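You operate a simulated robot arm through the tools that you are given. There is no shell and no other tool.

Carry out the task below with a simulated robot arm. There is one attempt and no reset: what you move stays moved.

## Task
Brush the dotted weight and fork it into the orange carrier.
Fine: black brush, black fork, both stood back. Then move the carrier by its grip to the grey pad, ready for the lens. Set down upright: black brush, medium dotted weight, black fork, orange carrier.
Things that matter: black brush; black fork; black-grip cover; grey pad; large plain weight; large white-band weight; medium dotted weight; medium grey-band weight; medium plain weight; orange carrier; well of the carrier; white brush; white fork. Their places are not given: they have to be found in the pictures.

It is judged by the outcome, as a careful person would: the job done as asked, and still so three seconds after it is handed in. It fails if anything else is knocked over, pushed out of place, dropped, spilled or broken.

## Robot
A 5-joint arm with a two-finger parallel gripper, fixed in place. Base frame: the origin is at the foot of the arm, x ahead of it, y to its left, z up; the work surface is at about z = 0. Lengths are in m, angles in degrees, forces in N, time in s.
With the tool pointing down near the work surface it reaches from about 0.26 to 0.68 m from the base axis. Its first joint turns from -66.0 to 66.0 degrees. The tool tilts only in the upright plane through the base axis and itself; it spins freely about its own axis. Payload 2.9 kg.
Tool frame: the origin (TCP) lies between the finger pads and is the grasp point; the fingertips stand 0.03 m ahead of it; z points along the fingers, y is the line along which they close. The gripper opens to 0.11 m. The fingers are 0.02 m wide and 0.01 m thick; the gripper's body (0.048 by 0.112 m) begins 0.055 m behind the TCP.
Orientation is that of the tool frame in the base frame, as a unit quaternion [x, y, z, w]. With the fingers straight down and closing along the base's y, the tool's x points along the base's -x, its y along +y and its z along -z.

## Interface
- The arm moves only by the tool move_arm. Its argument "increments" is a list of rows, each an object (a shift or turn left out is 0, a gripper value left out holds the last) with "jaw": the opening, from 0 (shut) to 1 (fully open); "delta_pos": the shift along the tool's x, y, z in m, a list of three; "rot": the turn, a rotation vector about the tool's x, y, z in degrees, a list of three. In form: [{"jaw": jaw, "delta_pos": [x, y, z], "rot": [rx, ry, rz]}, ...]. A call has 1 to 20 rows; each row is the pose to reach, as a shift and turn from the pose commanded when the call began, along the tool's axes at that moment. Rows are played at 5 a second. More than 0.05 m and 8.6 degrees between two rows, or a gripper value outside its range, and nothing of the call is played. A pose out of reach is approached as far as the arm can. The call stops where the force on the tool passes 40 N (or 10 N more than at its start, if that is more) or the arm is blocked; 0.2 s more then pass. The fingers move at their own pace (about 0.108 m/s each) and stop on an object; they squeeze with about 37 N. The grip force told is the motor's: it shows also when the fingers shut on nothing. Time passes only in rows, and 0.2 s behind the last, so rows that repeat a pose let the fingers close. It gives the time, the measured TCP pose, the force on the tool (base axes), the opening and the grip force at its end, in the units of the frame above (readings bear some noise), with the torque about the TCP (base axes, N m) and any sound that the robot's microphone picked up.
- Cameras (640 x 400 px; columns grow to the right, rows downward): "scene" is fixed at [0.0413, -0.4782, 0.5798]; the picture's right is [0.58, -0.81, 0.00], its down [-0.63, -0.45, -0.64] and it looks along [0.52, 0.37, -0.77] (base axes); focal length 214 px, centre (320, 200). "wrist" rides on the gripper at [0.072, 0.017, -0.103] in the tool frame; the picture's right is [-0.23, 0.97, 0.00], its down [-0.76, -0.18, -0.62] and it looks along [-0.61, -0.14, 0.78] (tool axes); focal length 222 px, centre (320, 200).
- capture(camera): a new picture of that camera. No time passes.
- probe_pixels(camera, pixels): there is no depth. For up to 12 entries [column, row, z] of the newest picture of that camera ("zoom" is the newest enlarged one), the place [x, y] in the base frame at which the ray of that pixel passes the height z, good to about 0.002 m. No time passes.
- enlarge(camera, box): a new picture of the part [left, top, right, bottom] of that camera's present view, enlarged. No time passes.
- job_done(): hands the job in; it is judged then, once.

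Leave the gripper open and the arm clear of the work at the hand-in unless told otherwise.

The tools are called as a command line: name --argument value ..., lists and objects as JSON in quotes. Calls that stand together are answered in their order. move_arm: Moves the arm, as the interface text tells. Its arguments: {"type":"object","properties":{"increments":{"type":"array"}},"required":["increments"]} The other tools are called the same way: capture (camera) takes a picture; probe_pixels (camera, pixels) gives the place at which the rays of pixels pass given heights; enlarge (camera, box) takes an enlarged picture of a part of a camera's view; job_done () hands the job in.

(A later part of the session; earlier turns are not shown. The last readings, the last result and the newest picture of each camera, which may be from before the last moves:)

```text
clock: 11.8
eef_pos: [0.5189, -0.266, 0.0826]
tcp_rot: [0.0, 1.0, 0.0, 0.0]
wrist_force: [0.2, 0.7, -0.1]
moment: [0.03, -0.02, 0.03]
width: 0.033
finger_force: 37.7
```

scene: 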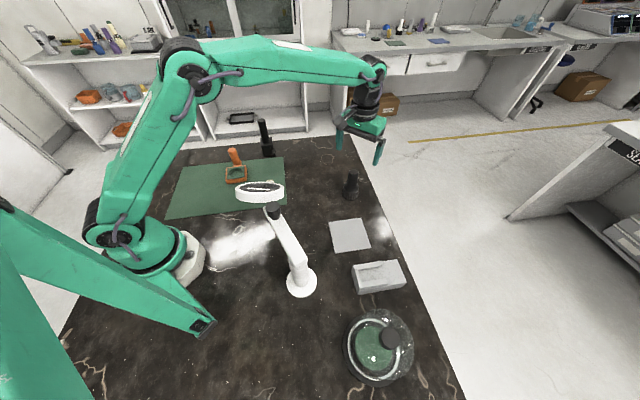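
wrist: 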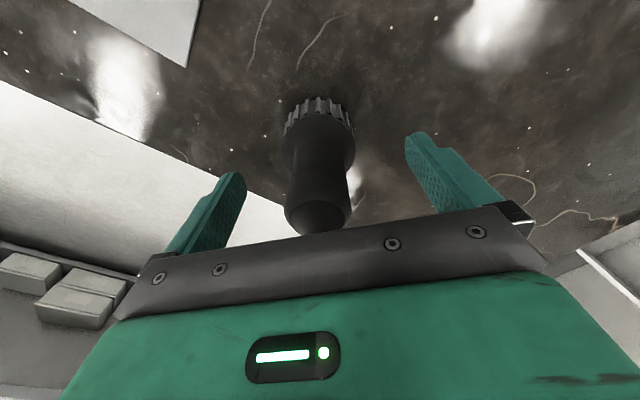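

The brush is gripped (width 0.033, 37.7 N). I'll lift it straight up 0.13 and check.

move_arm --increments '[{"jaw": 0, "delta_pos": [0, 0, -0.02]}, {"delta_pos": [0, 0, -0.06]}, {"delta_pos": [0, 0, -0.1]}, {"delta_pos": [0, 0, -0.13]}, {"delta_pos": [0, 0, -0.13]}]'

enlarge --camera "scene" --box '[315, 85, 415, 205]'

```text
clock: 13.0
eef_pos: [0.5188, -0.2674, 0.2163]
tcp_rot: [0.0, 1.0, 0.0, 0.0]
wrist_force: [0.9, -0.1, -0.6]
moment: [-0.01, 0.02, 0.04]
width: 0.0329
finger_force: 37.1
```

```text
3.33 times, centred on (365, 145) of scene
```

zoom: 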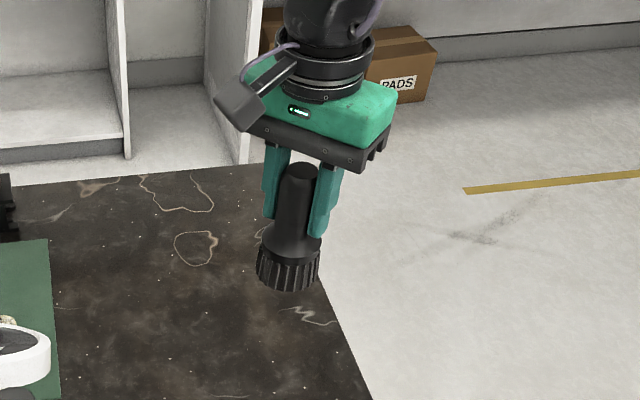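

The brush is up and vertical. Now I'll carry it at z≈0.216 to above the weight at (0.360, -0.038).

move_arm --increments '[{"delta_pos": [0.02, 0.029, 0]}, {"delta_pos": [0.04, 0.058, 0]}, {"delta_pos": [0.06, 0.087, 0]}, {"delta_pos": [0.08, 0.116, 0]}, {"delta_pos": [0.1, 0.145, 0]}, {"delta_pos": [0.12, 0.174, 0]}, {"delta_pos": [0.14, 0.203, 0]}, {"delta_pos": [0.158, 0.23, 0]}, {"delta_pos": [0.158, 0.23, 0]}]'

capture --camera "wrist"

capture --camera "scene"

```text
clock: 15.0
eef_pos: [0.3616, -0.037, 0.2151]
tcp_rot: [0.001, 1.0, 0.0, 0.0]
wrist_force: [0.2, -0.6, -1.0]
moment: [0.01, 0.03, 0.02]
width: 0.033
finger_force: 36.7
```

```text
taken
```

wrist: 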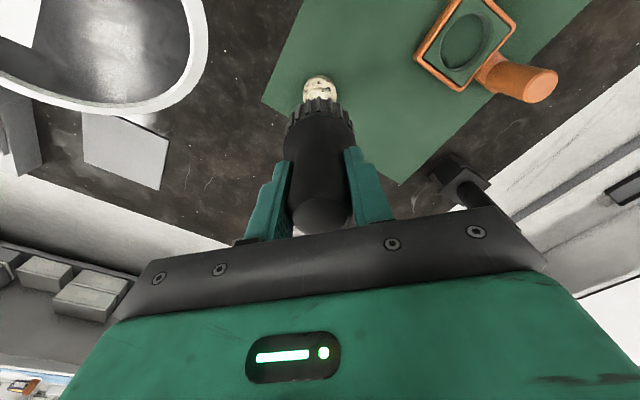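

```text
taken
```

scene: 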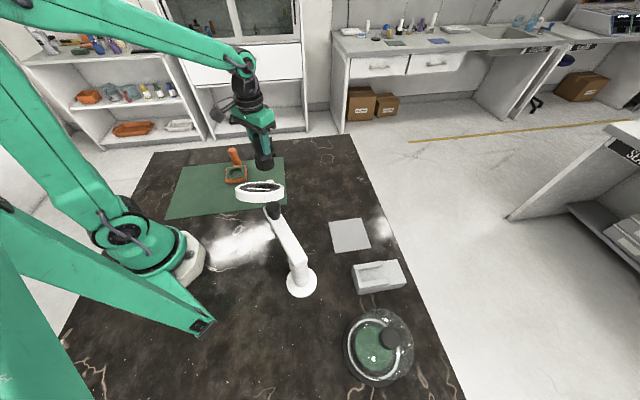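

The brush is over the weight, which shows at (318,87). I'll descend so the bristles sit about 5 mm above the knob and look again.

move_arm --increments '[{"delta_pos": [0, 0, 0.025]}, {"delta_pos": [0, 0, 0.05]}, {"delta_pos": [0, 0, 0.07]}, {"delta_pos": [0, 0, 0.07]}]'

enlarge --camera "wrist" --box '[250, 60, 400, 200]'

enlarge --camera "scene" --box '[210, 110, 320, 220]'

```text
clock: 16.0
eef_pos: [0.358, -0.0362, 0.1451]
tcp_rot: [-0.001, 1.0, 0.0, 0.0]
wrist_force: [0.6, -0.3, -2.2]
moment: [0.03, 0.03, 0.03]
width: 0.033
finger_force: 36.9
```

```text
2.86 times, centred on (325, 130) of wrist
```

zoom: 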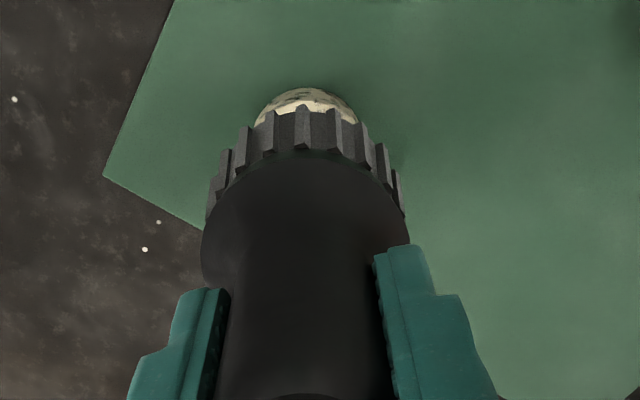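

```text
3.64 times, centred on (265, 165) of scene
```

zoom: 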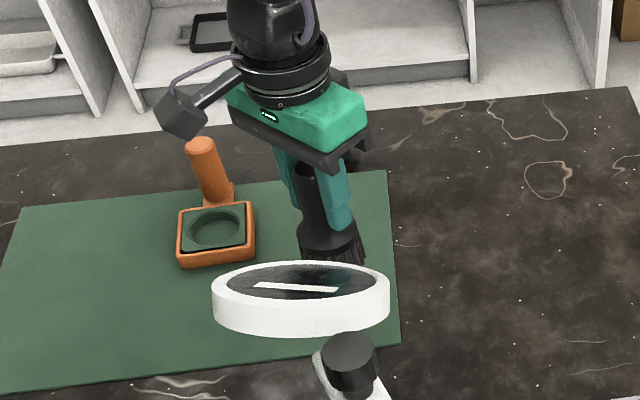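

The brush is centred over the knob with a small gap left. I'll lower in fine steps and watch the force reading for touch.

move_arm --increments '[{"delta_pos": [0, 0, 0.003]}, {"delta_pos": [0, 0, 0.006]}, {"delta_pos": [0, 0, 0.008]}, {"delta_pos": [0, 0, 0.008]}]'

```text
clock: 17.0
eef_pos: [0.3601, -0.0379, 0.138]
tcp_rot: [0.001, 1.0, -0.001, 0.002]
wrist_force: [-4.4, -1.0, 30.0]
moment: [-0.08, 0.23, -0.05]
width: 0.033
finger_force: 37.2
```

The force jumped to 30 N at z≈0.138, so the bristles are already pressing on the knob. I'll back off 2 mm at once to lighten the touch.

move_arm --increments '[{"delta_pos": [0, 0, -0.002]}, {"delta_pos": [0, 0, -0.002]}]'

```text
clock: 17.6
eef_pos: [0.3602, -0.0372, 0.1385]
tcp_rot: [0.0, 1.0, 0.001, 0.0]
wrist_force: [2.8, -1.1, 8.1]
moment: [-0.1, -0.37, 0.0]
width: 0.033
finger_force: 37.3
```

It's 8 N now. I'll raise another 0.5 mm for a gentle touch.

move_arm --increments '[{"delta_pos": [0, 0, -0.0005]}, {"delta_pos": [0, 0, -0.0005]}]'

enlarge --camera "wrist" --box '[250, 60, 400, 200]'

```text
clock: 18.2
eef_pos: [0.3594, -0.0376, 0.1394]
tcp_rot: [-0.001, 1.0, 0.0, -0.002]
wrist_force: [1.6, -0.2, -0.1]
moment: [0.04, -0.07, -0.04]
width: 0.0328
finger_force: 37.2
```

```text
2.86 times, centred on (325, 130) of wrist
```

zoom: 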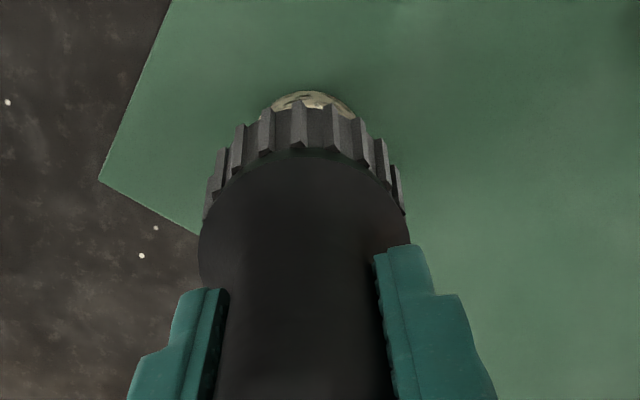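

That's now just at touch (about 0 N). I'll press 0.4 mm and make short strokes side to side and fore and aft across the knob.

move_arm --increments '[{"delta_pos": [0, 0, 0.0004]}, {"delta_pos": [0, 0.006, 0.0004]}, {"delta_pos": [0, 0.012, 0.0004]}, {"delta_pos": [0, 0.006, 0.0004]}, {"delta_pos": [0, 0, 0.0004]}, {"delta_pos": [0, -0.006, 0.0004]}, {"delta_pos": [0, -0.012, 0.0004]}, {"delta_pos": [0, -0.006, 0.0004]}, {"delta_pos": [0, 0, 0.0004]}]'

enlarge --camera "wrist" --box '[250, 60, 400, 200]'

```text
clock: 20.2
eef_pos: [0.3605, -0.0368, 0.1392]
tcp_rot: [0.0, 1.0, 0.0, 0.0]
wrist_force: [0.0, -0.8, -1.7]
moment: [0.01, 0.01, -0.01]
width: 0.033
finger_force: 36.7
```

```text
2.86 times, centred on (325, 130) of wrist
```

zoom: 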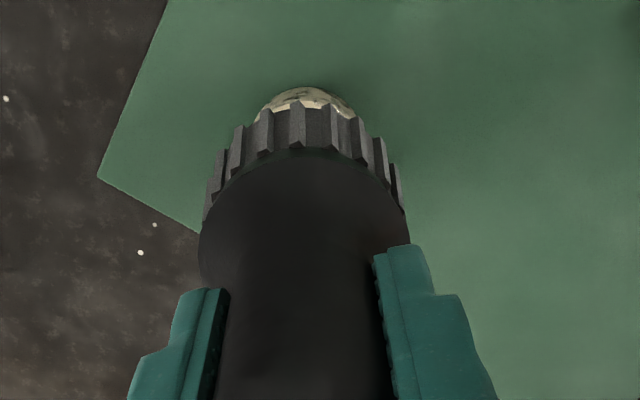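

The reading shows no real pressure at this height. I'll lower another 0.8 mm and check for a light touch.

move_arm --increments '[{"delta_pos": [0, 0, 0.0004]}, {"delta_pos": [0, 0, 0.0008]}, {"delta_pos": [0, 0, 0.0008]}]'

```text
clock: 21.0
eef_pos: [0.3591, -0.038, 0.139]
tcp_rot: [0.001, 1.0, -0.001, 0.001]
wrist_force: [-1.9, -2.8, 6.8]
moment: [-0.24, 0.02, -0.01]
width: 0.0328
finger_force: 37.3
```

There's a light press of about 7 N. I'll do the strokes now at this depth, short and slow, in both directions.

move_arm --increments '[{"delta_pos": [0, 0.004, 0]}, {"delta_pos": [0, 0.008, 0]}, {"delta_pos": [0, 0.004, 0]}, {"delta_pos": [0, 0, 0]}, {"delta_pos": [0, -0.004, 0]}, {"delta_pos": [0, -0.008, 0]}, {"delta_pos": [0, -0.004, 0]}, {"delta_pos": [0, 0, 0]}]'

enlarge --camera "wrist" --box '[250, 60, 400, 200]'

```text
clock: 22.8
eef_pos: [0.3608, -0.0373, 0.1393]
tcp_rot: [0.0, 1.0, 0.0, 0.0]
wrist_force: [-1.0, -1.7, 3.1]
moment: [-0.15, 0.0, -0.02]
width: 0.0328
finger_force: 36.6
```

```text
2.86 times, centred on (325, 130) of wrist
```

zoom: 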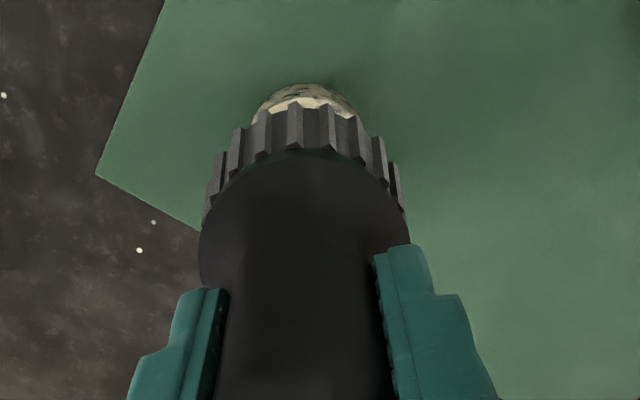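

Contact stayed light (about 3 N) and the weight is still standing. Now fore-and-aft strokes along x, then one more side-to-side pass.

move_arm --increments '[{"delta_pos": [0.004, 0, 0]}, {"delta_pos": [0.008, 0, 0]}, {"delta_pos": [0.004, 0, 0]}, {"delta_pos": [0, 0, 0]}, {"delta_pos": [-0.004, 0, 0]}, {"delta_pos": [-0.008, 0, 0]}, {"delta_pos": [-0.004, 0, 0]}, {"delta_pos": [0, 0, 0]}, {"delta_pos": [0, 0.005, 0]}, {"delta_pos": [0, 0.01, 0]}, {"delta_pos": [0, 0.005, 0]}, {"delta_pos": [0, 0, 0]}, {"delta_pos": [0, -0.005, 0]}, {"delta_pos": [0, -0.01, 0]}, {"delta_pos": [0, -0.005, 0]}, {"delta_pos": [0, 0, 0]}]'

enlarge --camera "wrist" --box '[250, 60, 400, 200]'

```text
clock: 26.2
eef_pos: [0.3578, -0.0372, 0.1396]
tcp_rot: [0.0, 1.0, 0.0, 0.0]
wrist_force: [0.2, 0.9, -2.0]
moment: [0.02, 0.01, -0.01]
width: 0.0331
finger_force: 37.7
```

```text
2.86 times, centred on (325, 130) of wrist
```

zoom: 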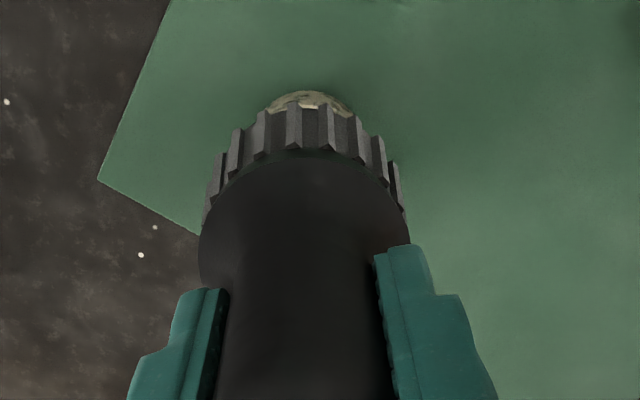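

I'll lift the brush clear, shift it outward, and look at the weight's top to see whether it's clean.

move_arm --increments '[{"delta_pos": [0, 0, -0.02]}, {"delta_pos": [0, 0, -0.05]}, {"delta_pos": [-0.02, 0, -0.08]}, {"delta_pos": [-0.05, 0, -0.08]}, {"delta_pos": [-0.05, 0, -0.08]}]'

capture --camera "wrist"

```text
clock: 27.4
eef_pos: [0.409, -0.0373, 0.218]
tcp_rot: [0.0, 1.0, 0.0, 0.0]
wrist_force: [0.3, 0.8, -1.0]
moment: [-0.01, -0.01, -0.01]
width: 0.033
finger_force: 36.3
```

```text
taken
```

wrist: 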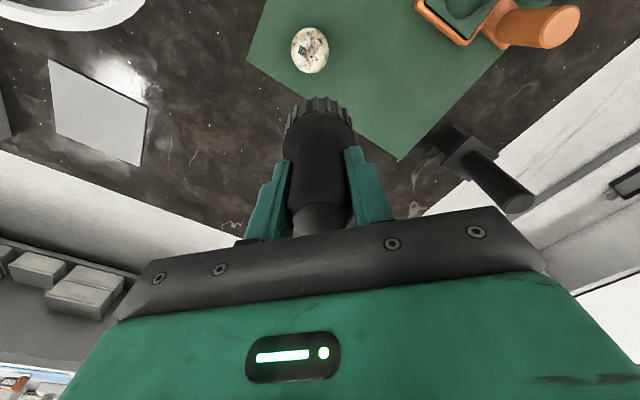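

The weight is standing at (310,50). I'll zoom in on its top face.

enlarge --camera "wrist" --box '[280, 15, 340, 85]'

probe_pixels --camera "zoom" --pixels '[[320, 200, 0.054], [310, 230, 0.054]]'

```text
5.71 times, centred on (310, 50) of wrist
```

zoom: 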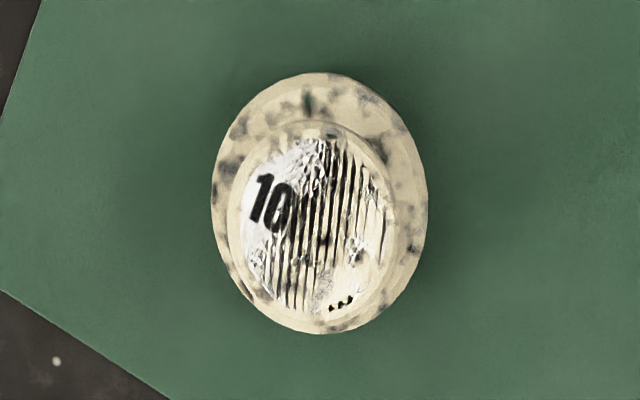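

```text
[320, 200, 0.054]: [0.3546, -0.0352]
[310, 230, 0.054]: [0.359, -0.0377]
```

The top now shows a "10" and stripes with some grainy patches. I'll zoom closer to see whether dust remains.

enlarge --camera "wrist" --box '[297, 33, 325, 75]'

```text
9.52 times, centred on (311, 54) of wrist
```

zoom: 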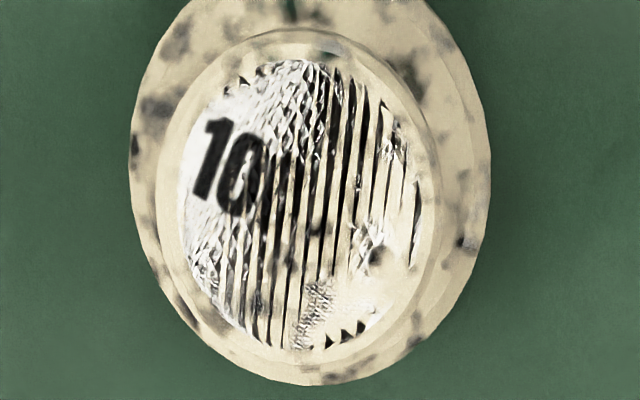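

The stripes look like a flickering overlap of the label with the knob surface, not dust that I can judge by eye. The weight hasn't moved. To be sure of good contact, I'll go back for a second brushing pass, slightly firmer.

move_arm --increments '[{"delta_pos": [0.025, 0, 0]}, {"delta_pos": [0.05, 0, 0]}, {"delta_pos": [0.05, 0, 0.04]}, {"delta_pos": [0.05, 0, 0.07]}, {"delta_pos": [0.05, 0, 0.078]}, {"delta_pos": [0.05, 0, 0.08]}, {"delta_pos": [0.05, 0, 0.0802]}]'

```text
clock: 29.0
eef_pos: [0.3601, -0.0371, 0.1387]
tcp_rot: [-0.001, 1.0, 0.0, 0.0]
wrist_force: [1.0, -0.5, 1.3]
moment: [-0.05, 0.0, 0.0]
width: 0.0332
finger_force: 36.8
```

There's a bare touch of about 2 N. I'll press 0.5 mm more and stroke.

move_arm --increments '[{"delta_pos": [0, 0, 0.0005]}, {"delta_pos": [0, 0, 0.0005]}]'

```text
clock: 29.6
eef_pos: [0.3605, -0.0371, 0.1388]
tcp_rot: [0.0, 1.0, 0.0, 0.001]
wrist_force: [-3.7, -1.4, 12.8]
moment: [-0.1, 0.16, 0.0]
width: 0.0327
finger_force: 37.6
```

13 N is firmer than I want for a small weight. I'll ease off 0.4 mm and do the strokes.

move_arm --increments '[{"delta_pos": [0, 0, -0.0004]}, {"delta_pos": [0, 0.004, -0.0004]}, {"delta_pos": [0, 0.008, -0.0004]}, {"delta_pos": [0, 0.012, -0.0004]}, {"delta_pos": [0, 0.008, -0.0004]}, {"delta_pos": [0, 0.004, -0.0004]}, {"delta_pos": [0, 0.0, -0.0004]}, {"delta_pos": [0, -0.004, -0.0004]}, {"delta_pos": [0, -0.008, -0.0004]}, {"delta_pos": [0, -0.012, -0.0004]}, {"delta_pos": [0, -0.008, -0.0004]}, {"delta_pos": [0, -0.004, -0.0004]}, {"delta_pos": [0, 0, -0.0004]}]'

enlarge --camera "wrist" --box '[250, 60, 400, 200]'

```text
clock: 32.4
eef_pos: [0.3581, -0.0376, 0.1395]
tcp_rot: [0.001, 1.0, 0.001, -0.001]
wrist_force: [-0.1, -0.5, 0.3]
moment: [-0.02, 0.0, -0.03]
width: 0.0329
finger_force: 37.1
```

```text
2.86 times, centred on (325, 130) of wrist
```

zoom: 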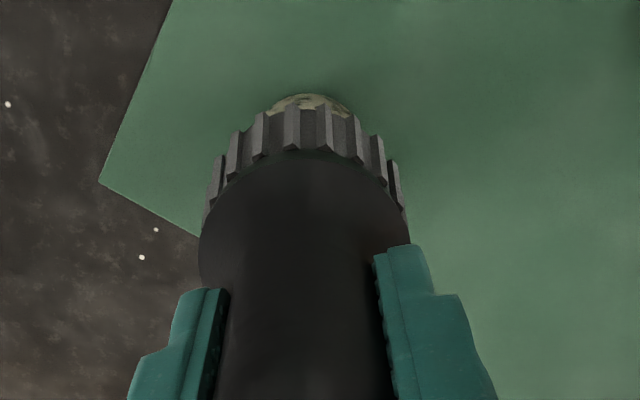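

The touch is light again. I'll finish with a fore-and-aft pass 0.5 mm deeper, then lift.

move_arm --increments '[{"delta_pos": [0, 0, 0.0005]}, {"delta_pos": [0.004, 0, 0.0005]}, {"delta_pos": [0.008, 0, 0.0005]}, {"delta_pos": [0.004, 0, 0.0005]}, {"delta_pos": [0.0, 0, 0.0005]}, {"delta_pos": [-0.004, 0, 0.0005]}, {"delta_pos": [-0.008, 0, 0.0005]}, {"delta_pos": [-0.004, 0, 0.0005]}, {"delta_pos": [0, 0, 0.0005]}, {"delta_pos": [0, 0.005, 0.0005]}, {"delta_pos": [0, 0.01, 0.0005]}, {"delta_pos": [0, 0.005, 0.0005]}, {"delta_pos": [0, 0, 0.0005]}]'

```text
clock: 35.2
eef_pos: [0.3608, -0.0369, 0.1384]
tcp_rot: [0.001, 1.0, -0.001, 0.0]
wrist_force: [0.7, -0.6, -1.4]
moment: [0.0, -0.01, 0.01]
width: 0.0328
finger_force: 36.7
```

I'll lift, shift outward, and check the weight once more.

move_arm --increments '[{"delta_pos": [0, 0, -0.02]}, {"delta_pos": [0, 0, -0.05]}, {"delta_pos": [-0.02, 0, -0.08]}, {"delta_pos": [-0.05, 0, -0.08]}, {"delta_pos": [-0.05, 0, -0.08]}]'

capture --camera "wrist"

enlarge --camera "wrist" --box '[280, 15, 340, 85]'

probe_pixels --camera "zoom" --pixels '[[310, 230, 0.054], [320, 200, 0.05]]'

enlarge --camera "scene" --box '[230, 90, 330, 200]'

```text
clock: 36.4
eef_pos: [0.4104, -0.0376, 0.2176]
tcp_rot: [0.0, 1.0, 0.0, -0.001]
wrist_force: [-0.1, 0.4, -2.2]
moment: [-0.04, -0.03, 0.0]
width: 0.0329
finger_force: 37.0
```

```text
taken
```

wrist: 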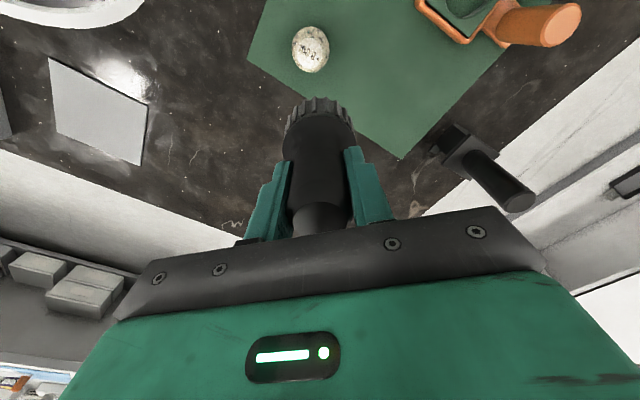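

```text
5.71 times, centred on (310, 50) of wrist
```

zoom: 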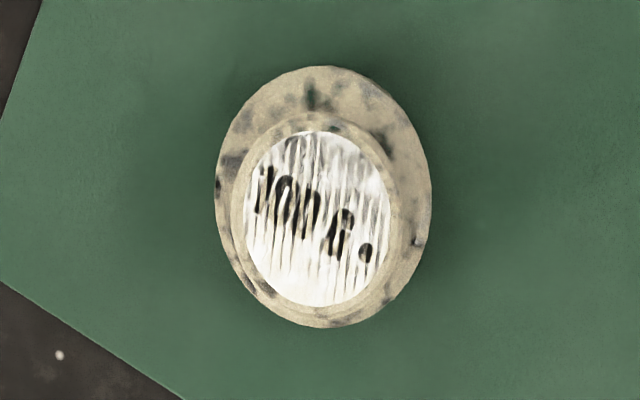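

```text
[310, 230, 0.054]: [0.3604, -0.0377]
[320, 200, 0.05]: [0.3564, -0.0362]
```

```text
3.64 times, centred on (280, 145) of scene
```

zoom: 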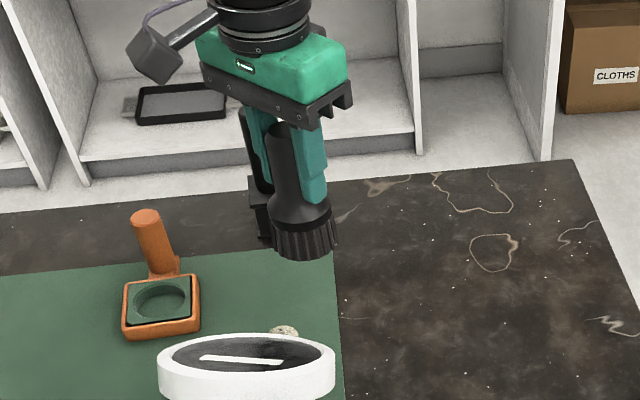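

This is informative: the label "100 g ." is much more readable than after the first pass, so brushing is clearing a dust film. Zooming in closer will show how much is left.

enlarge --camera "wrist" --box '[297, 31, 325, 73]'

```text
9.52 times, centred on (311, 52) of wrist
```

zoom: 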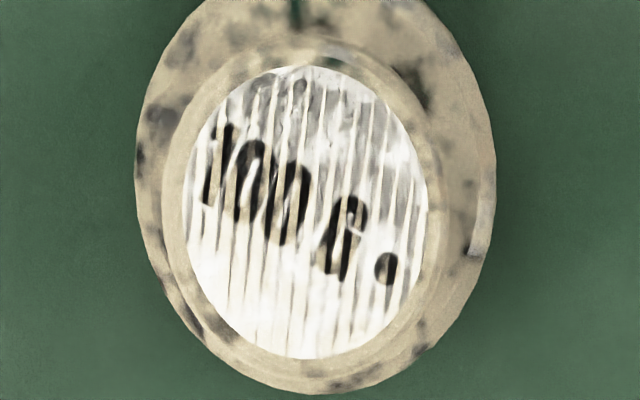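

The film is thinner and the label is readable, but streaks remain. I'll do another brushing pass: back over the weight and down to the last touch height.

move_arm --increments '[{"delta_pos": [0.025, 0, 0]}, {"delta_pos": [0.05, 0, 0]}, {"delta_pos": [0.05, 0, 0.04]}, {"delta_pos": [0.05, 0, 0.07]}, {"delta_pos": [0.05, 0, 0.078]}, {"delta_pos": [0.05, 0, 0.08]}, {"delta_pos": [0.05, 0, 0.0805]}]'

```text
clock: 38.0
eef_pos: [0.3602, -0.038, 0.1366]
tcp_rot: [0.0, 1.0, 0.001, 0.002]
wrist_force: [-6.6, -1.1, 30.9]
moment: [-0.03, 0.38, -0.01]
width: 0.0328
finger_force: 36.5
```

That's 31 N, which is too firm. I'll raise 1.2 mm right away.

move_arm --increments '[{"delta_pos": [0, 0, -0.0012]}, {"delta_pos": [0, 0, -0.0012]}]'

```text
clock: 38.6
eef_pos: [0.3596, -0.0368, 0.1376]
tcp_rot: [0.0, 1.0, 0.0, 0.0]
wrist_force: [1.1, -0.5, 10.3]
moment: [-0.07, -0.25, -0.01]
width: 0.0329
finger_force: 36.8
```

10 N. I'll ease slightly and stroke side to side and fore and aft.

move_arm --increments '[{"delta_pos": [0, 0, -0.0003]}, {"delta_pos": [0, 0.005, -0.0003]}, {"delta_pos": [0, 0.01, -0.0003]}, {"delta_pos": [0, 0.005, -0.0003]}, {"delta_pos": [0, 0.0, -0.0003]}, {"delta_pos": [0, -0.005, -0.0003]}, {"delta_pos": [0, -0.01, -0.0003]}, {"delta_pos": [0, -0.005, -0.0003]}, {"delta_pos": [0, 0, -0.0003]}, {"delta_pos": [0.005, 0, -0.0003]}, {"delta_pos": [0.01, 0, -0.0003]}, {"delta_pos": [0.005, 0, -0.0003]}, {"delta_pos": [0, 0, -0.0003]}, {"delta_pos": [-0.005, 0, -0.0003]}, {"delta_pos": [-0.01, 0, -0.0003]}, {"delta_pos": [-0.005, 0, -0.0003]}, {"delta_pos": [0, 0, -0.0003]}]'

```text
clock: 42.2
eef_pos: [0.3588, -0.0381, 0.1396]
tcp_rot: [0.0, 1.0, 0.0, 0.0]
wrist_force: [0.3, 0.4, -0.7]
moment: [-0.03, -0.02, 0.04]
width: 0.0327
finger_force: 36.9
```

No pressure at the end. I'll go another 0.7 mm deeper and repeat the strokes, then look.

move_arm --increments '[{"delta_pos": [0, 0, 0.0007]}, {"delta_pos": [0, 0.005, 0.0007]}, {"delta_pos": [0, 0.01, 0.0007]}, {"delta_pos": [0, 0.005, 0.0007]}, {"delta_pos": [0, 0.0, 0.0007]}, {"delta_pos": [0, -0.005, 0.0007]}, {"delta_pos": [0, -0.01, 0.0007]}, {"delta_pos": [0, -0.005, 0.0007]}, {"delta_pos": [0, 0, 0.0007]}, {"delta_pos": [0.005, 0, 0.0007]}, {"delta_pos": [0.01, 0, 0.0007]}, {"delta_pos": [0.005, 0, 0.0007]}, {"delta_pos": [0, 0, 0.0007]}, {"delta_pos": [-0.005, 0, 0.0007]}, {"delta_pos": [-0.01, 0, 0.0007]}, {"delta_pos": [-0.005, 0, 0.0007]}, {"delta_pos": [0, 0, 0.0007]}]'

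move_arm --increments '[{"delta_pos": [0, 0, -0.02]}, {"delta_pos": [0, 0, -0.05]}, {"delta_pos": [-0.02, 0, -0.08]}, {"delta_pos": [-0.05, 0, -0.08]}, {"delta_pos": [-0.05, 0, -0.08]}]'

enlarge --camera "wrist" --box '[280, 15, 340, 85]'

enlarge --camera "wrist" --box '[297, 31, 325, 73]'

```text
clock: 45.8
eef_pos: [0.3598, -0.0365, 0.1384]
tcp_rot: [0.0, 1.0, 0.001, 0.0]
wrist_force: [-1.1, -0.1, -1.5]
moment: [0.0, -0.02, 0.01]
width: 0.0328
finger_force: 36.9
```

```text
clock: 47.0
eef_pos: [0.4101, -0.0375, 0.2195]
tcp_rot: [-0.001, 1.0, 0.001, 0.001]
wrist_force: [-1.1, 0.0, -2.1]
moment: [-0.03, -0.01, -0.04]
width: 0.0327
finger_force: 37.3
```

```text
5.71 times, centred on (310, 50) of wrist
```

zoom: 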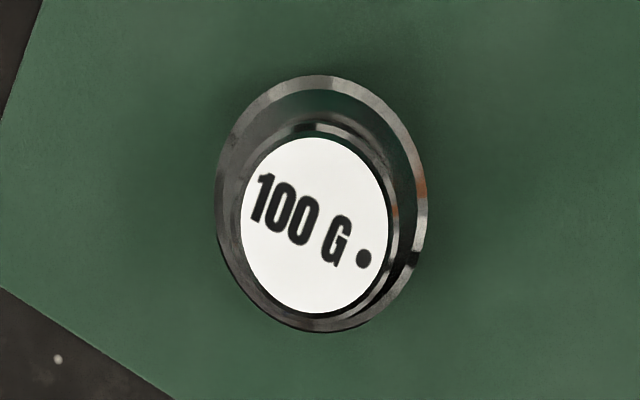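

```text
9.52 times, centred on (311, 52) of wrist
```

zoom: 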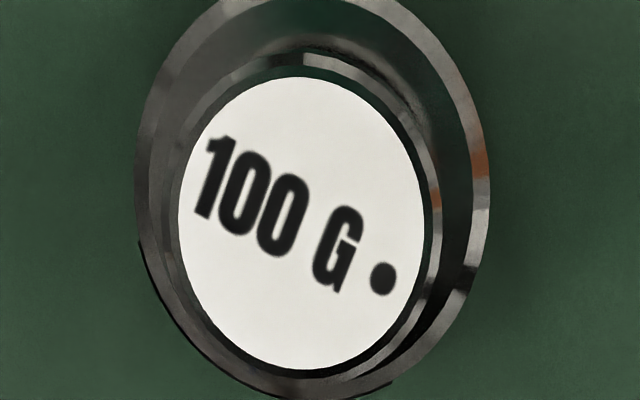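

The dust is gone and the weight is shiny metal with a clear "100 G •" label. Now I'll take the brush back, travelling at z≈0.218 to over its original spot (0.518, -0.268).

move_arm --increments '[{"delta_pos": [-0.0155, -0.033, 0]}, {"delta_pos": [-0.031, -0.066, 0]}, {"delta_pos": [-0.0465, -0.099, 0]}, {"delta_pos": [-0.062, -0.132, 0]}, {"delta_pos": [-0.0775, -0.165, 0]}, {"delta_pos": [-0.093, -0.198, 0]}, {"delta_pos": [-0.108, -0.23, 0]}, {"delta_pos": [-0.108, -0.23, 0.03]}, {"delta_pos": [-0.108, -0.23, 0.07]}, {"delta_pos": [-0.108, -0.23, 0.1]}, {"delta_pos": [-0.108, -0.23, 0.122]}, {"delta_pos": [-0.108, -0.23, 0.122]}]'

enlarge --camera "scene" --box '[315, 125, 395, 205]'

```text
clock: 49.6
eef_pos: [0.5178, -0.2672, 0.0973]
tcp_rot: [0.0, 1.0, 0.0, 0.0]
wrist_force: [-0.3, -0.6, -1.2]
moment: [0.03, 0.0, -0.03]
width: 0.0328
finger_force: 36.7
```

```text
5.00 times, centred on (355, 165) of scene
```

zoom: 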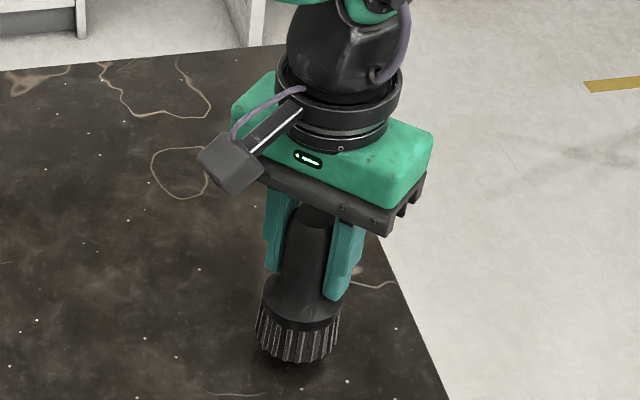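

The brush hovers about 1 cm above its spot. I'll lower to just above the bench and watch the force.

move_arm --increments '[{"delta_pos": [0, 0, 0.005]}, {"delta_pos": [0, 0, 0.009]}, {"delta_pos": [0, 0, 0.0103]}, {"delta_pos": [0, 0, 0.0103]}]'

```text
clock: 50.6
eef_pos: [0.5173, -0.2688, 0.0849]
tcp_rot: [0.0, 1.0, 0.001, 0.001]
wrist_force: [-0.2, 0.0, -1.2]
moment: [-0.02, 0.02, -0.02]
width: 0.033
finger_force: 37.0
```

Still no contact at commanded z≈0.0855. I'll go down another 1.2 mm in small steps.

move_arm --increments '[{"delta_pos": [0, 0, 0.0005]}, {"delta_pos": [0, 0, 0.001]}, {"delta_pos": [0, 0, 0.001]}]'

```text
clock: 51.4
eef_pos: [0.5177, -0.268, 0.0843]
tcp_rot: [0.0, 1.0, 0.0, 0.0]
wrist_force: [-0.2, 0.1, -1.2]
moment: [-0.03, 0.0, -0.02]
width: 0.0328
finger_force: 36.6
```

move_arm --increments '[{"delta_pos": [0, 0, 0.0005]}, {"delta_pos": [0, 0, 0.001]}, {"delta_pos": [0, 0, 0.001]}]'

```text
clock: 52.2
eef_pos: [0.5168, -0.2667, 0.0833]
tcp_rot: [0.001, 1.0, 0.0, 0.0]
wrist_force: [-1.1, 0.1, -1.6]
moment: [0.03, -0.03, -0.03]
width: 0.0327
finger_force: 36.9
```

Still free. I'll continue down in 1 mm steps.

move_arm --increments '[{"delta_pos": [0, 0, 0.0005]}, {"delta_pos": [0, 0, 0.001]}, {"delta_pos": [0, 0, 0.0015]}, {"delta_pos": [0, 0, 0.0015]}]'

enlarge --camera "scene" --box '[335, 165, 375, 205]'

```text
clock: 53.2
eef_pos: [0.5173, -0.2673, 0.0813]
tcp_rot: [-0.001, 1.0, 0.0, 0.0]
wrist_force: [-1.4, 0.9, 3.7]
moment: [0.07, 0.01, 0.03]
width: 0.0326
finger_force: 37.0
```

```text
10.00 times, centred on (355, 185) of scene
```

zoom: 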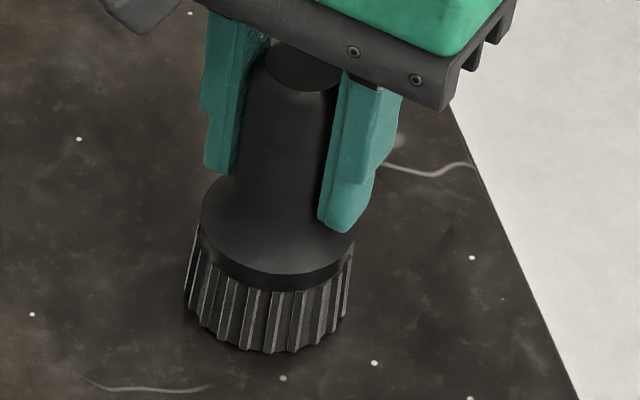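

The brush is on the bench (about 4 N) at the same spot as before in the picture. I'll open the gripper and let it settle.

move_arm --increments '[{"jaw": 0.45}, {"jaw": 0.8}, {"jaw": 1}, {"jaw": 1}]'

enlarge --camera "scene" --box '[335, 165, 375, 205]'

```text
clock: 54.2
eef_pos: [0.5183, -0.2669, 0.0826]
tcp_rot: [0.0, 1.0, -0.001, 0.0]
wrist_force: [0.6, -1.0, 1.1]
moment: [0.02, 0.07, 0.0]
width: 0.1101
finger_force: 0.1
```

```text
10.00 times, centred on (355, 185) of scene
```

zoom: 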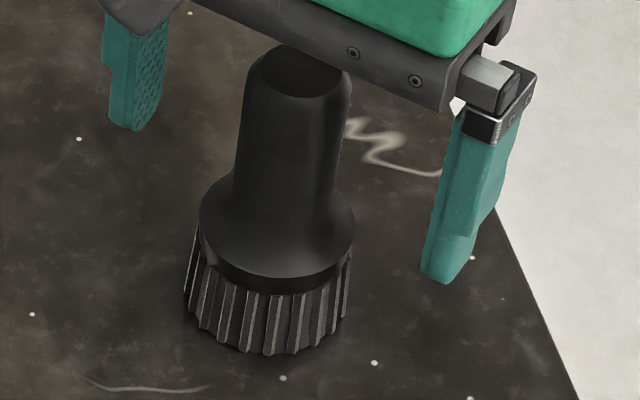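

The brush stands upright on its own. I'll raise the open gripper straight up.

move_arm --increments '[{"jaw": 1, "delta_pos": [0, 0, -0.03]}, {"delta_pos": [0, 0, -0.07]}, {"delta_pos": [0, 0, -0.11]}, {"delta_pos": [0, 0, -0.15]}, {"delta_pos": [0, 0, -0.18]}]'

enlarge --camera "scene" --box '[335, 165, 375, 205]'

```text
clock: 55.4
eef_pos: [0.5194, -0.2647, 0.2627]
tcp_rot: [0.0, 1.0, 0.001, -0.001]
wrist_force: [-0.2, -0.1, -0.2]
moment: [-0.02, -0.02, 0.01]
width: 0.11
finger_force: 0.0
```

```text
10.00 times, centred on (355, 185) of scene
```

zoom: 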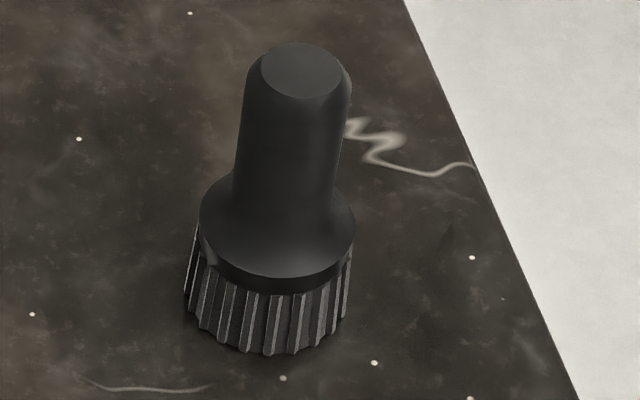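

The brush is standing at its place. Now I'll travel along x≈0.52 at z≈0.26 to above the fork (0.531, 0.148), spinning 41° so the fingers will close across the fork's slot direction.

move_arm --increments '[{"delta_pos": [-0.001, 0.038, 0], "rot": [0, 0, 3.7]}, {"delta_pos": [-0.002, 0.076, 0], "rot": [0, 0, 7.4]}, {"delta_pos": [-0.003, 0.114, 0], "rot": [0, 0, 11.1]}, {"delta_pos": [-0.004, 0.152, 0], "rot": [0, 0, 14.8]}, {"delta_pos": [-0.006, 0.19, 0], "rot": [0, 0, 18.5]}, {"delta_pos": [-0.007, 0.228, 0], "rot": [0, 0, 22.2]}, {"delta_pos": [-0.008, 0.266, 0], "rot": [0, 0, 25.9]}, {"delta_pos": [-0.009, 0.304, 0], "rot": [0, 0, 29.6]}, {"delta_pos": [-0.011, 0.342, 0], "rot": [0, 0, 33.3]}, {"delta_pos": [-0.012, 0.38, 0], "rot": [0, 0, 37]}, {"delta_pos": [-0.013, 0.416, 0], "rot": [0, 0, 41]}, {"delta_pos": [-0.013, 0.416, 0], "rot": [0, 0, 41]}]'

capture --camera "wrist"

capture --camera "scene"

```text
clock: 58.0
eef_pos: [0.5314, 0.1485, 0.2597]
tcp_rot: [0.351, 0.936, 0.0, 0.0]
wrist_force: [-0.5, 0.8, 0.5]
moment: [0.01, 0.0, 0.0]
width: 0.1101
finger_force: 0.1
```

```text
taken
```

wrist: 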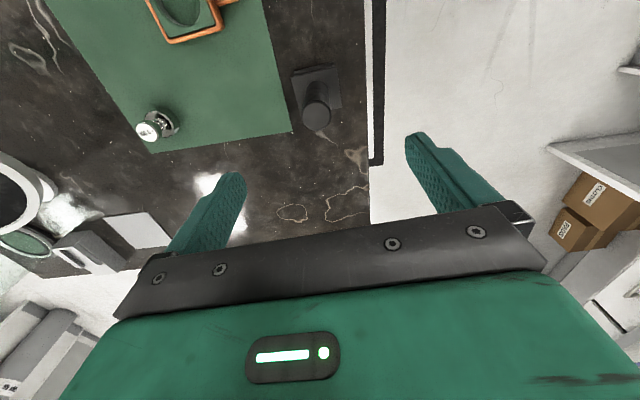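

```text
taken
```

scene: 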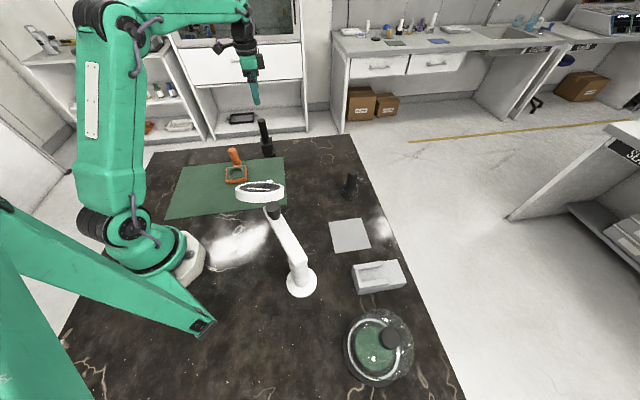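

The fork handle's end is at (317,118), nearly on the tool axis. I'll zoom in to measure the offset and the fork's orientation in this view.

enlarge --camera "wrist" --box '[280, 55, 355, 140]'

probe_pixels --camera "zoom" --pixels '[[313, 296, 0.138], [313, 296, 0.134]]'

```text
4.71 times, centred on (318, 98) of wrist
```

zoom: 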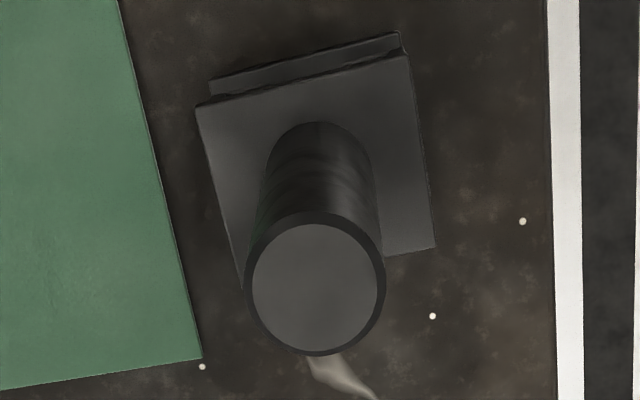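

```text
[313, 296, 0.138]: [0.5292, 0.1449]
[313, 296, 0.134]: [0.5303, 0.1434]
```

probe_pixels --camera "zoom" --pixels '[[315, 288, 0.138], [315, 284, 0.134], [195, 107, 0.043], [408, 55, 0.043], [436, 248, 0.043], [209, 80, 0.006], [400, 33, 0.006]]'

```text
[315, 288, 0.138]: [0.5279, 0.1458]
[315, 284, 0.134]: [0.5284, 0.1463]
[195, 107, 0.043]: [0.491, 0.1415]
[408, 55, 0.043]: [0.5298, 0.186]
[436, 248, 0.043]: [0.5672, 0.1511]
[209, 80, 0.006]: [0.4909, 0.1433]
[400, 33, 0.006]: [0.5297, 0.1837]
```

The fork's axis is at (0.5287, 0.1463) and its slot direction is about -42°. I'll centre on it (tool y -2.8 mm) and descend part of the way.

move_arm --increments '[{"delta_pos": [0.0006, -0.0028, 0.02]}, {"delta_pos": [0.0006, -0.0028, 0.05]}, {"delta_pos": [0.0006, -0.0028, 0.08]}, {"delta_pos": [0.0006, -0.0028, 0.08]}]'

enlarge --camera "wrist" --box '[250, 60, 390, 220]'

```text
clock: 59.0
eef_pos: [0.5289, 0.1462, 0.1832]
tcp_rot: [0.35, 0.937, 0.0, 0.0]
wrist_force: [-0.2, -0.3, 0.5]
moment: [0.05, 0.01, 0.04]
width: 0.1102
finger_force: 0.1
```

```text
2.50 times, centred on (320, 140) of wrist
```

zoom: 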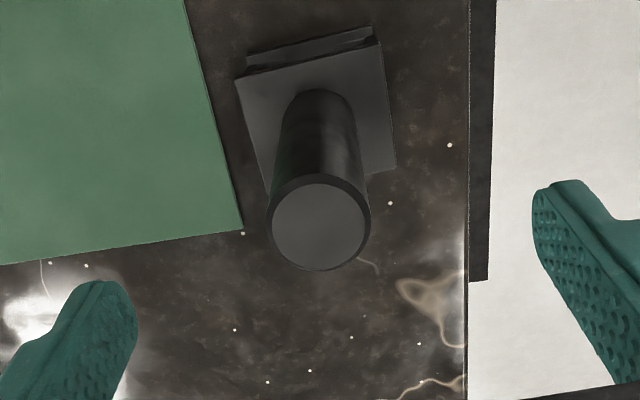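

The handle is centred (column 320) between the fingers. I'll descend to z≈0.09.

move_arm --increments '[{"delta_pos": [0, 0, 0.03]}, {"delta_pos": [0, 0, 0.06]}, {"delta_pos": [0, 0, 0.08]}, {"delta_pos": [0, 0, 0.092]}, {"delta_pos": [0, 0, 0.092]}]'

capture --camera "wrist"

enlarge --camera "scene" --box '[225, 90, 305, 170]'

```text
clock: 60.2
eef_pos: [0.5306, 0.1455, 0.0894]
tcp_rot: [0.35, 0.937, 0.0, 0.0]
wrist_force: [0.5, 0.6, -0.5]
moment: [0.02, 0.02, 0.04]
width: 0.1101
finger_force: 0.0
```

```text
taken
```

wrist: 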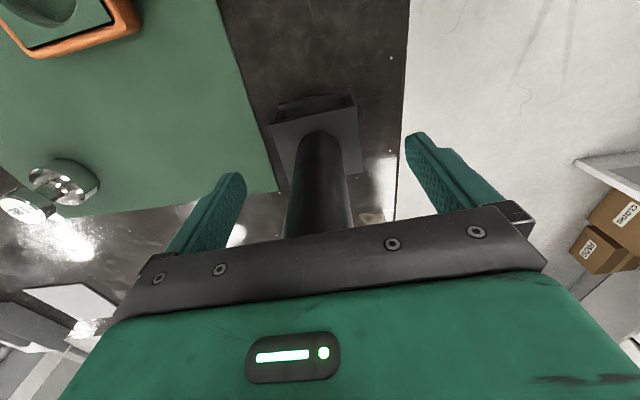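

```text
5.00 times, centred on (265, 130) of scene
```

zoom: 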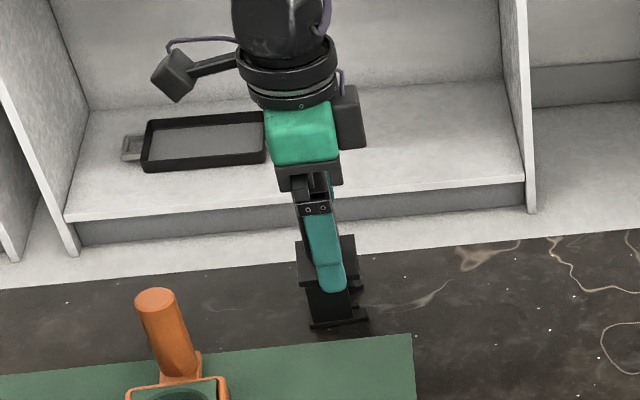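

The handle sits between the fingers and the force is zero. I'll close on it.

move_arm --increments '[{"jaw": 0}, {"jaw": 0}, {"jaw": 0}, {"jaw": 0}]'

capture --camera "wrist"

```text
clock: 61.2
eef_pos: [0.5297, 0.1451, 0.0897]
tcp_rot: [0.351, 0.936, 0.001, 0.0]
wrist_force: [-0.5, 0.3, 0.1]
moment: [-0.02, -0.04, -0.02]
width: 0.0289
finger_force: 37.5
```

```text
taken
```

wrist: 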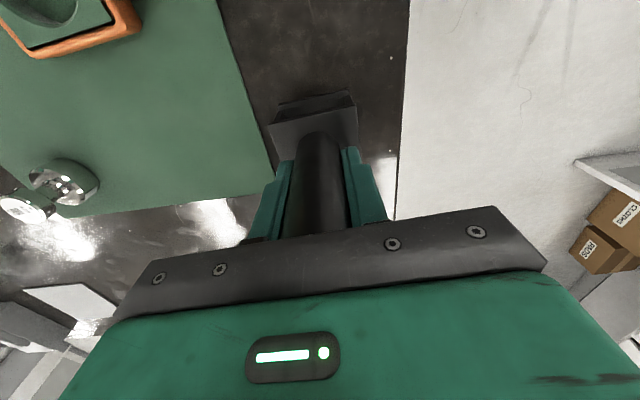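

The fork is gripped (width 0.029). I'll lift it straight up and raise it high, so the scene camera can look into its slot from the side.

move_arm --increments '[{"jaw": 0, "delta_pos": [0, 0, -0.02]}, {"delta_pos": [0, 0, -0.06]}, {"delta_pos": [0, 0, -0.1]}, {"delta_pos": [0, 0, -0.14]}, {"delta_pos": [0, 0, -0.18]}, {"delta_pos": [0, 0, -0.22]}, {"delta_pos": [0, 0, -0.26]}, {"delta_pos": [0, 0, -0.29]}, {"delta_pos": [0, 0, -0.29]}]'

capture --camera "scene"

```text
clock: 63.2
eef_pos: [0.5279, 0.1447, 0.3802]
tcp_rot: [0.35, 0.937, 0.0, -0.001]
wrist_force: [0.2, -0.7, -1.4]
moment: [-0.02, -0.01, 0.0]
width: 0.0288
finger_force: 37.2
```

```text
taken
```

scene: 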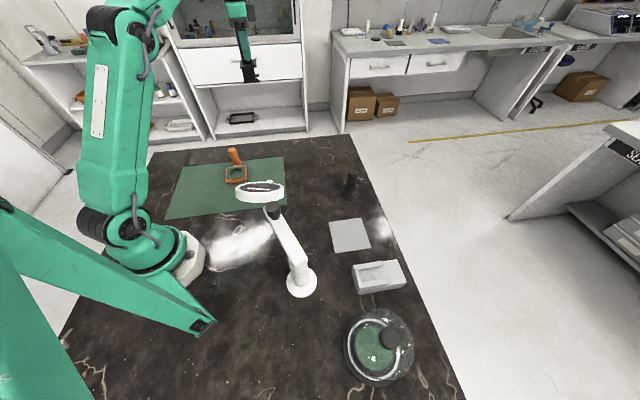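

The fork is up at (250,70). I'll zoom in on its side.

enlarge --camera "scene" --box '[232, 45, 272, 90]'

```text
8.89 times, centred on (252, 68) of scene
```

zoom: 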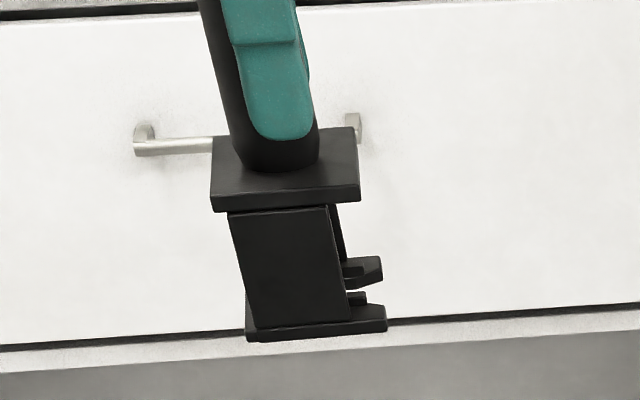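

I'll spin the held fork about 70° so its open front faces the scene camera.

move_arm --increments '[{"rot": [0, 0, 8]}, {"rot": [0, 0, 16]}, {"rot": [0, 0, 24]}, {"rot": [0, 0, 32]}, {"rot": [0, 0, 40]}, {"rot": [0, 0, 48]}, {"rot": [0, 0, 56]}, {"rot": [0, 0, 64]}, {"rot": [0, 0, 72]}, {"rot": [0, 0, 72]}]'

enlarge --camera "scene" --box '[232, 45, 272, 90]'

```text
clock: 65.4
eef_pos: [0.5279, 0.1462, 0.3803]
tcp_rot: [0.834, 0.551, 0.0, 0.0]
wrist_force: [-1.5, -0.1, -1.4]
moment: [0.02, -0.03, -0.02]
width: 0.0286
finger_force: 37.0
```

```text
8.89 times, centred on (252, 68) of scene
```

zoom: 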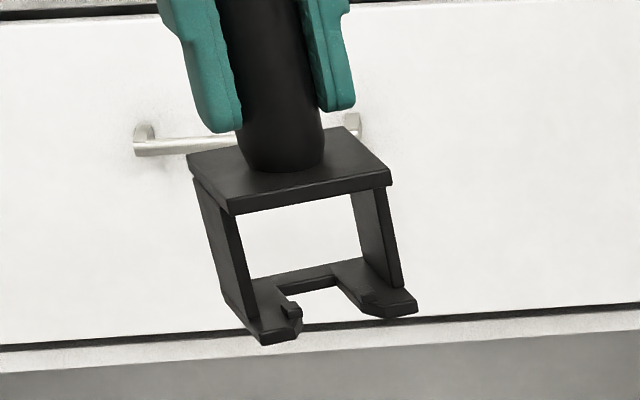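

The front is visible now: a U-slot in the lower plate, chamfered prong tips, and small raised bumps near the front of each prong. I'll zoom further to measure proportions.

enlarge --camera "scene" --box '[242, 58, 266, 86]'

capture --camera "wrist"

```text
14.29 times, centred on (254, 72) of scene
```

zoom: 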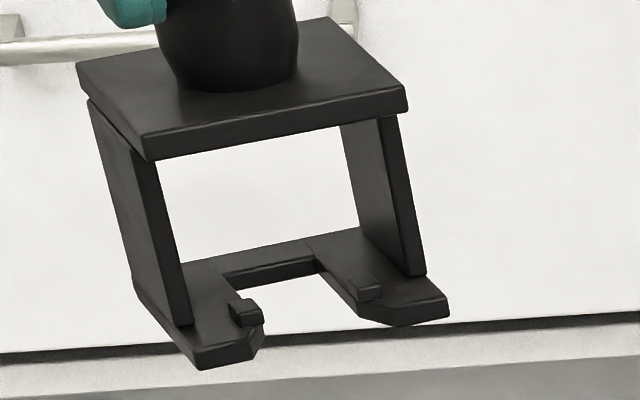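

```text
taken
```

wrist: 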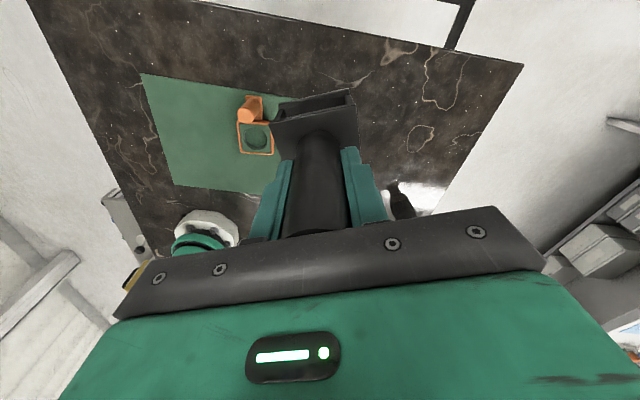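

I read the fork as having a slot about 0.021 wide, prong plate about 4 mm thick, bumps about 2.5 mm high near the front, and about 0.035 of inner height. I'll spin it back to its standing orientation.

move_arm --increments '[{"rot": [0, 0, -8]}, {"rot": [0, 0, -16]}, {"rot": [0, 0, -24]}, {"rot": [0, 0, -32]}, {"rot": [0, 0, -40]}, {"rot": [0, 0, -48]}, {"rot": [0, 0, -56]}, {"rot": [0, 0, -64]}, {"rot": [0, 0, -72]}, {"rot": [0, 0, -72]}]'

```text
clock: 67.6
eef_pos: [0.5286, 0.1467, 0.3801]
tcp_rot: [0.349, 0.937, -0.001, 0.0]
wrist_force: [-0.1, 0.1, -0.4]
moment: [0.01, -0.02, 0.02]
width: 0.0291
finger_force: 37.1
```

I'll now lower over open bench near (0.50, 0.12), with the fork bottom 2 cm above it, to get a low view of the weight's neck with the wrist camera.

move_arm --increments '[{"delta_pos": [0.0044, -0.0387, 0.03]}, {"delta_pos": [0.0044, -0.0387, 0.07]}, {"delta_pos": [0.0044, -0.0387, 0.11]}, {"delta_pos": [0.0044, -0.0387, 0.15]}, {"delta_pos": [0.0044, -0.0387, 0.19]}, {"delta_pos": [0.0044, -0.0387, 0.23]}, {"delta_pos": [0.0044, -0.0387, 0.26]}, {"delta_pos": [0.0044, -0.0387, 0.27]}, {"delta_pos": [0.0044, -0.0387, 0.27]}]'

capture --camera "wrist"

```text
clock: 69.6
eef_pos: [0.499, 0.1237, 0.1125]
tcp_rot: [0.35, 0.937, 0.0, 0.001]
wrist_force: [-0.6, -0.6, -0.6]
moment: [-0.01, 0.0, 0.0]
width: 0.0289
finger_force: 36.7
```

```text
taken
```

wrist: 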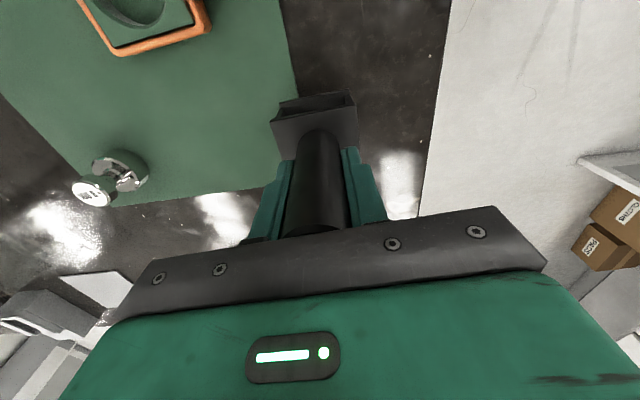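

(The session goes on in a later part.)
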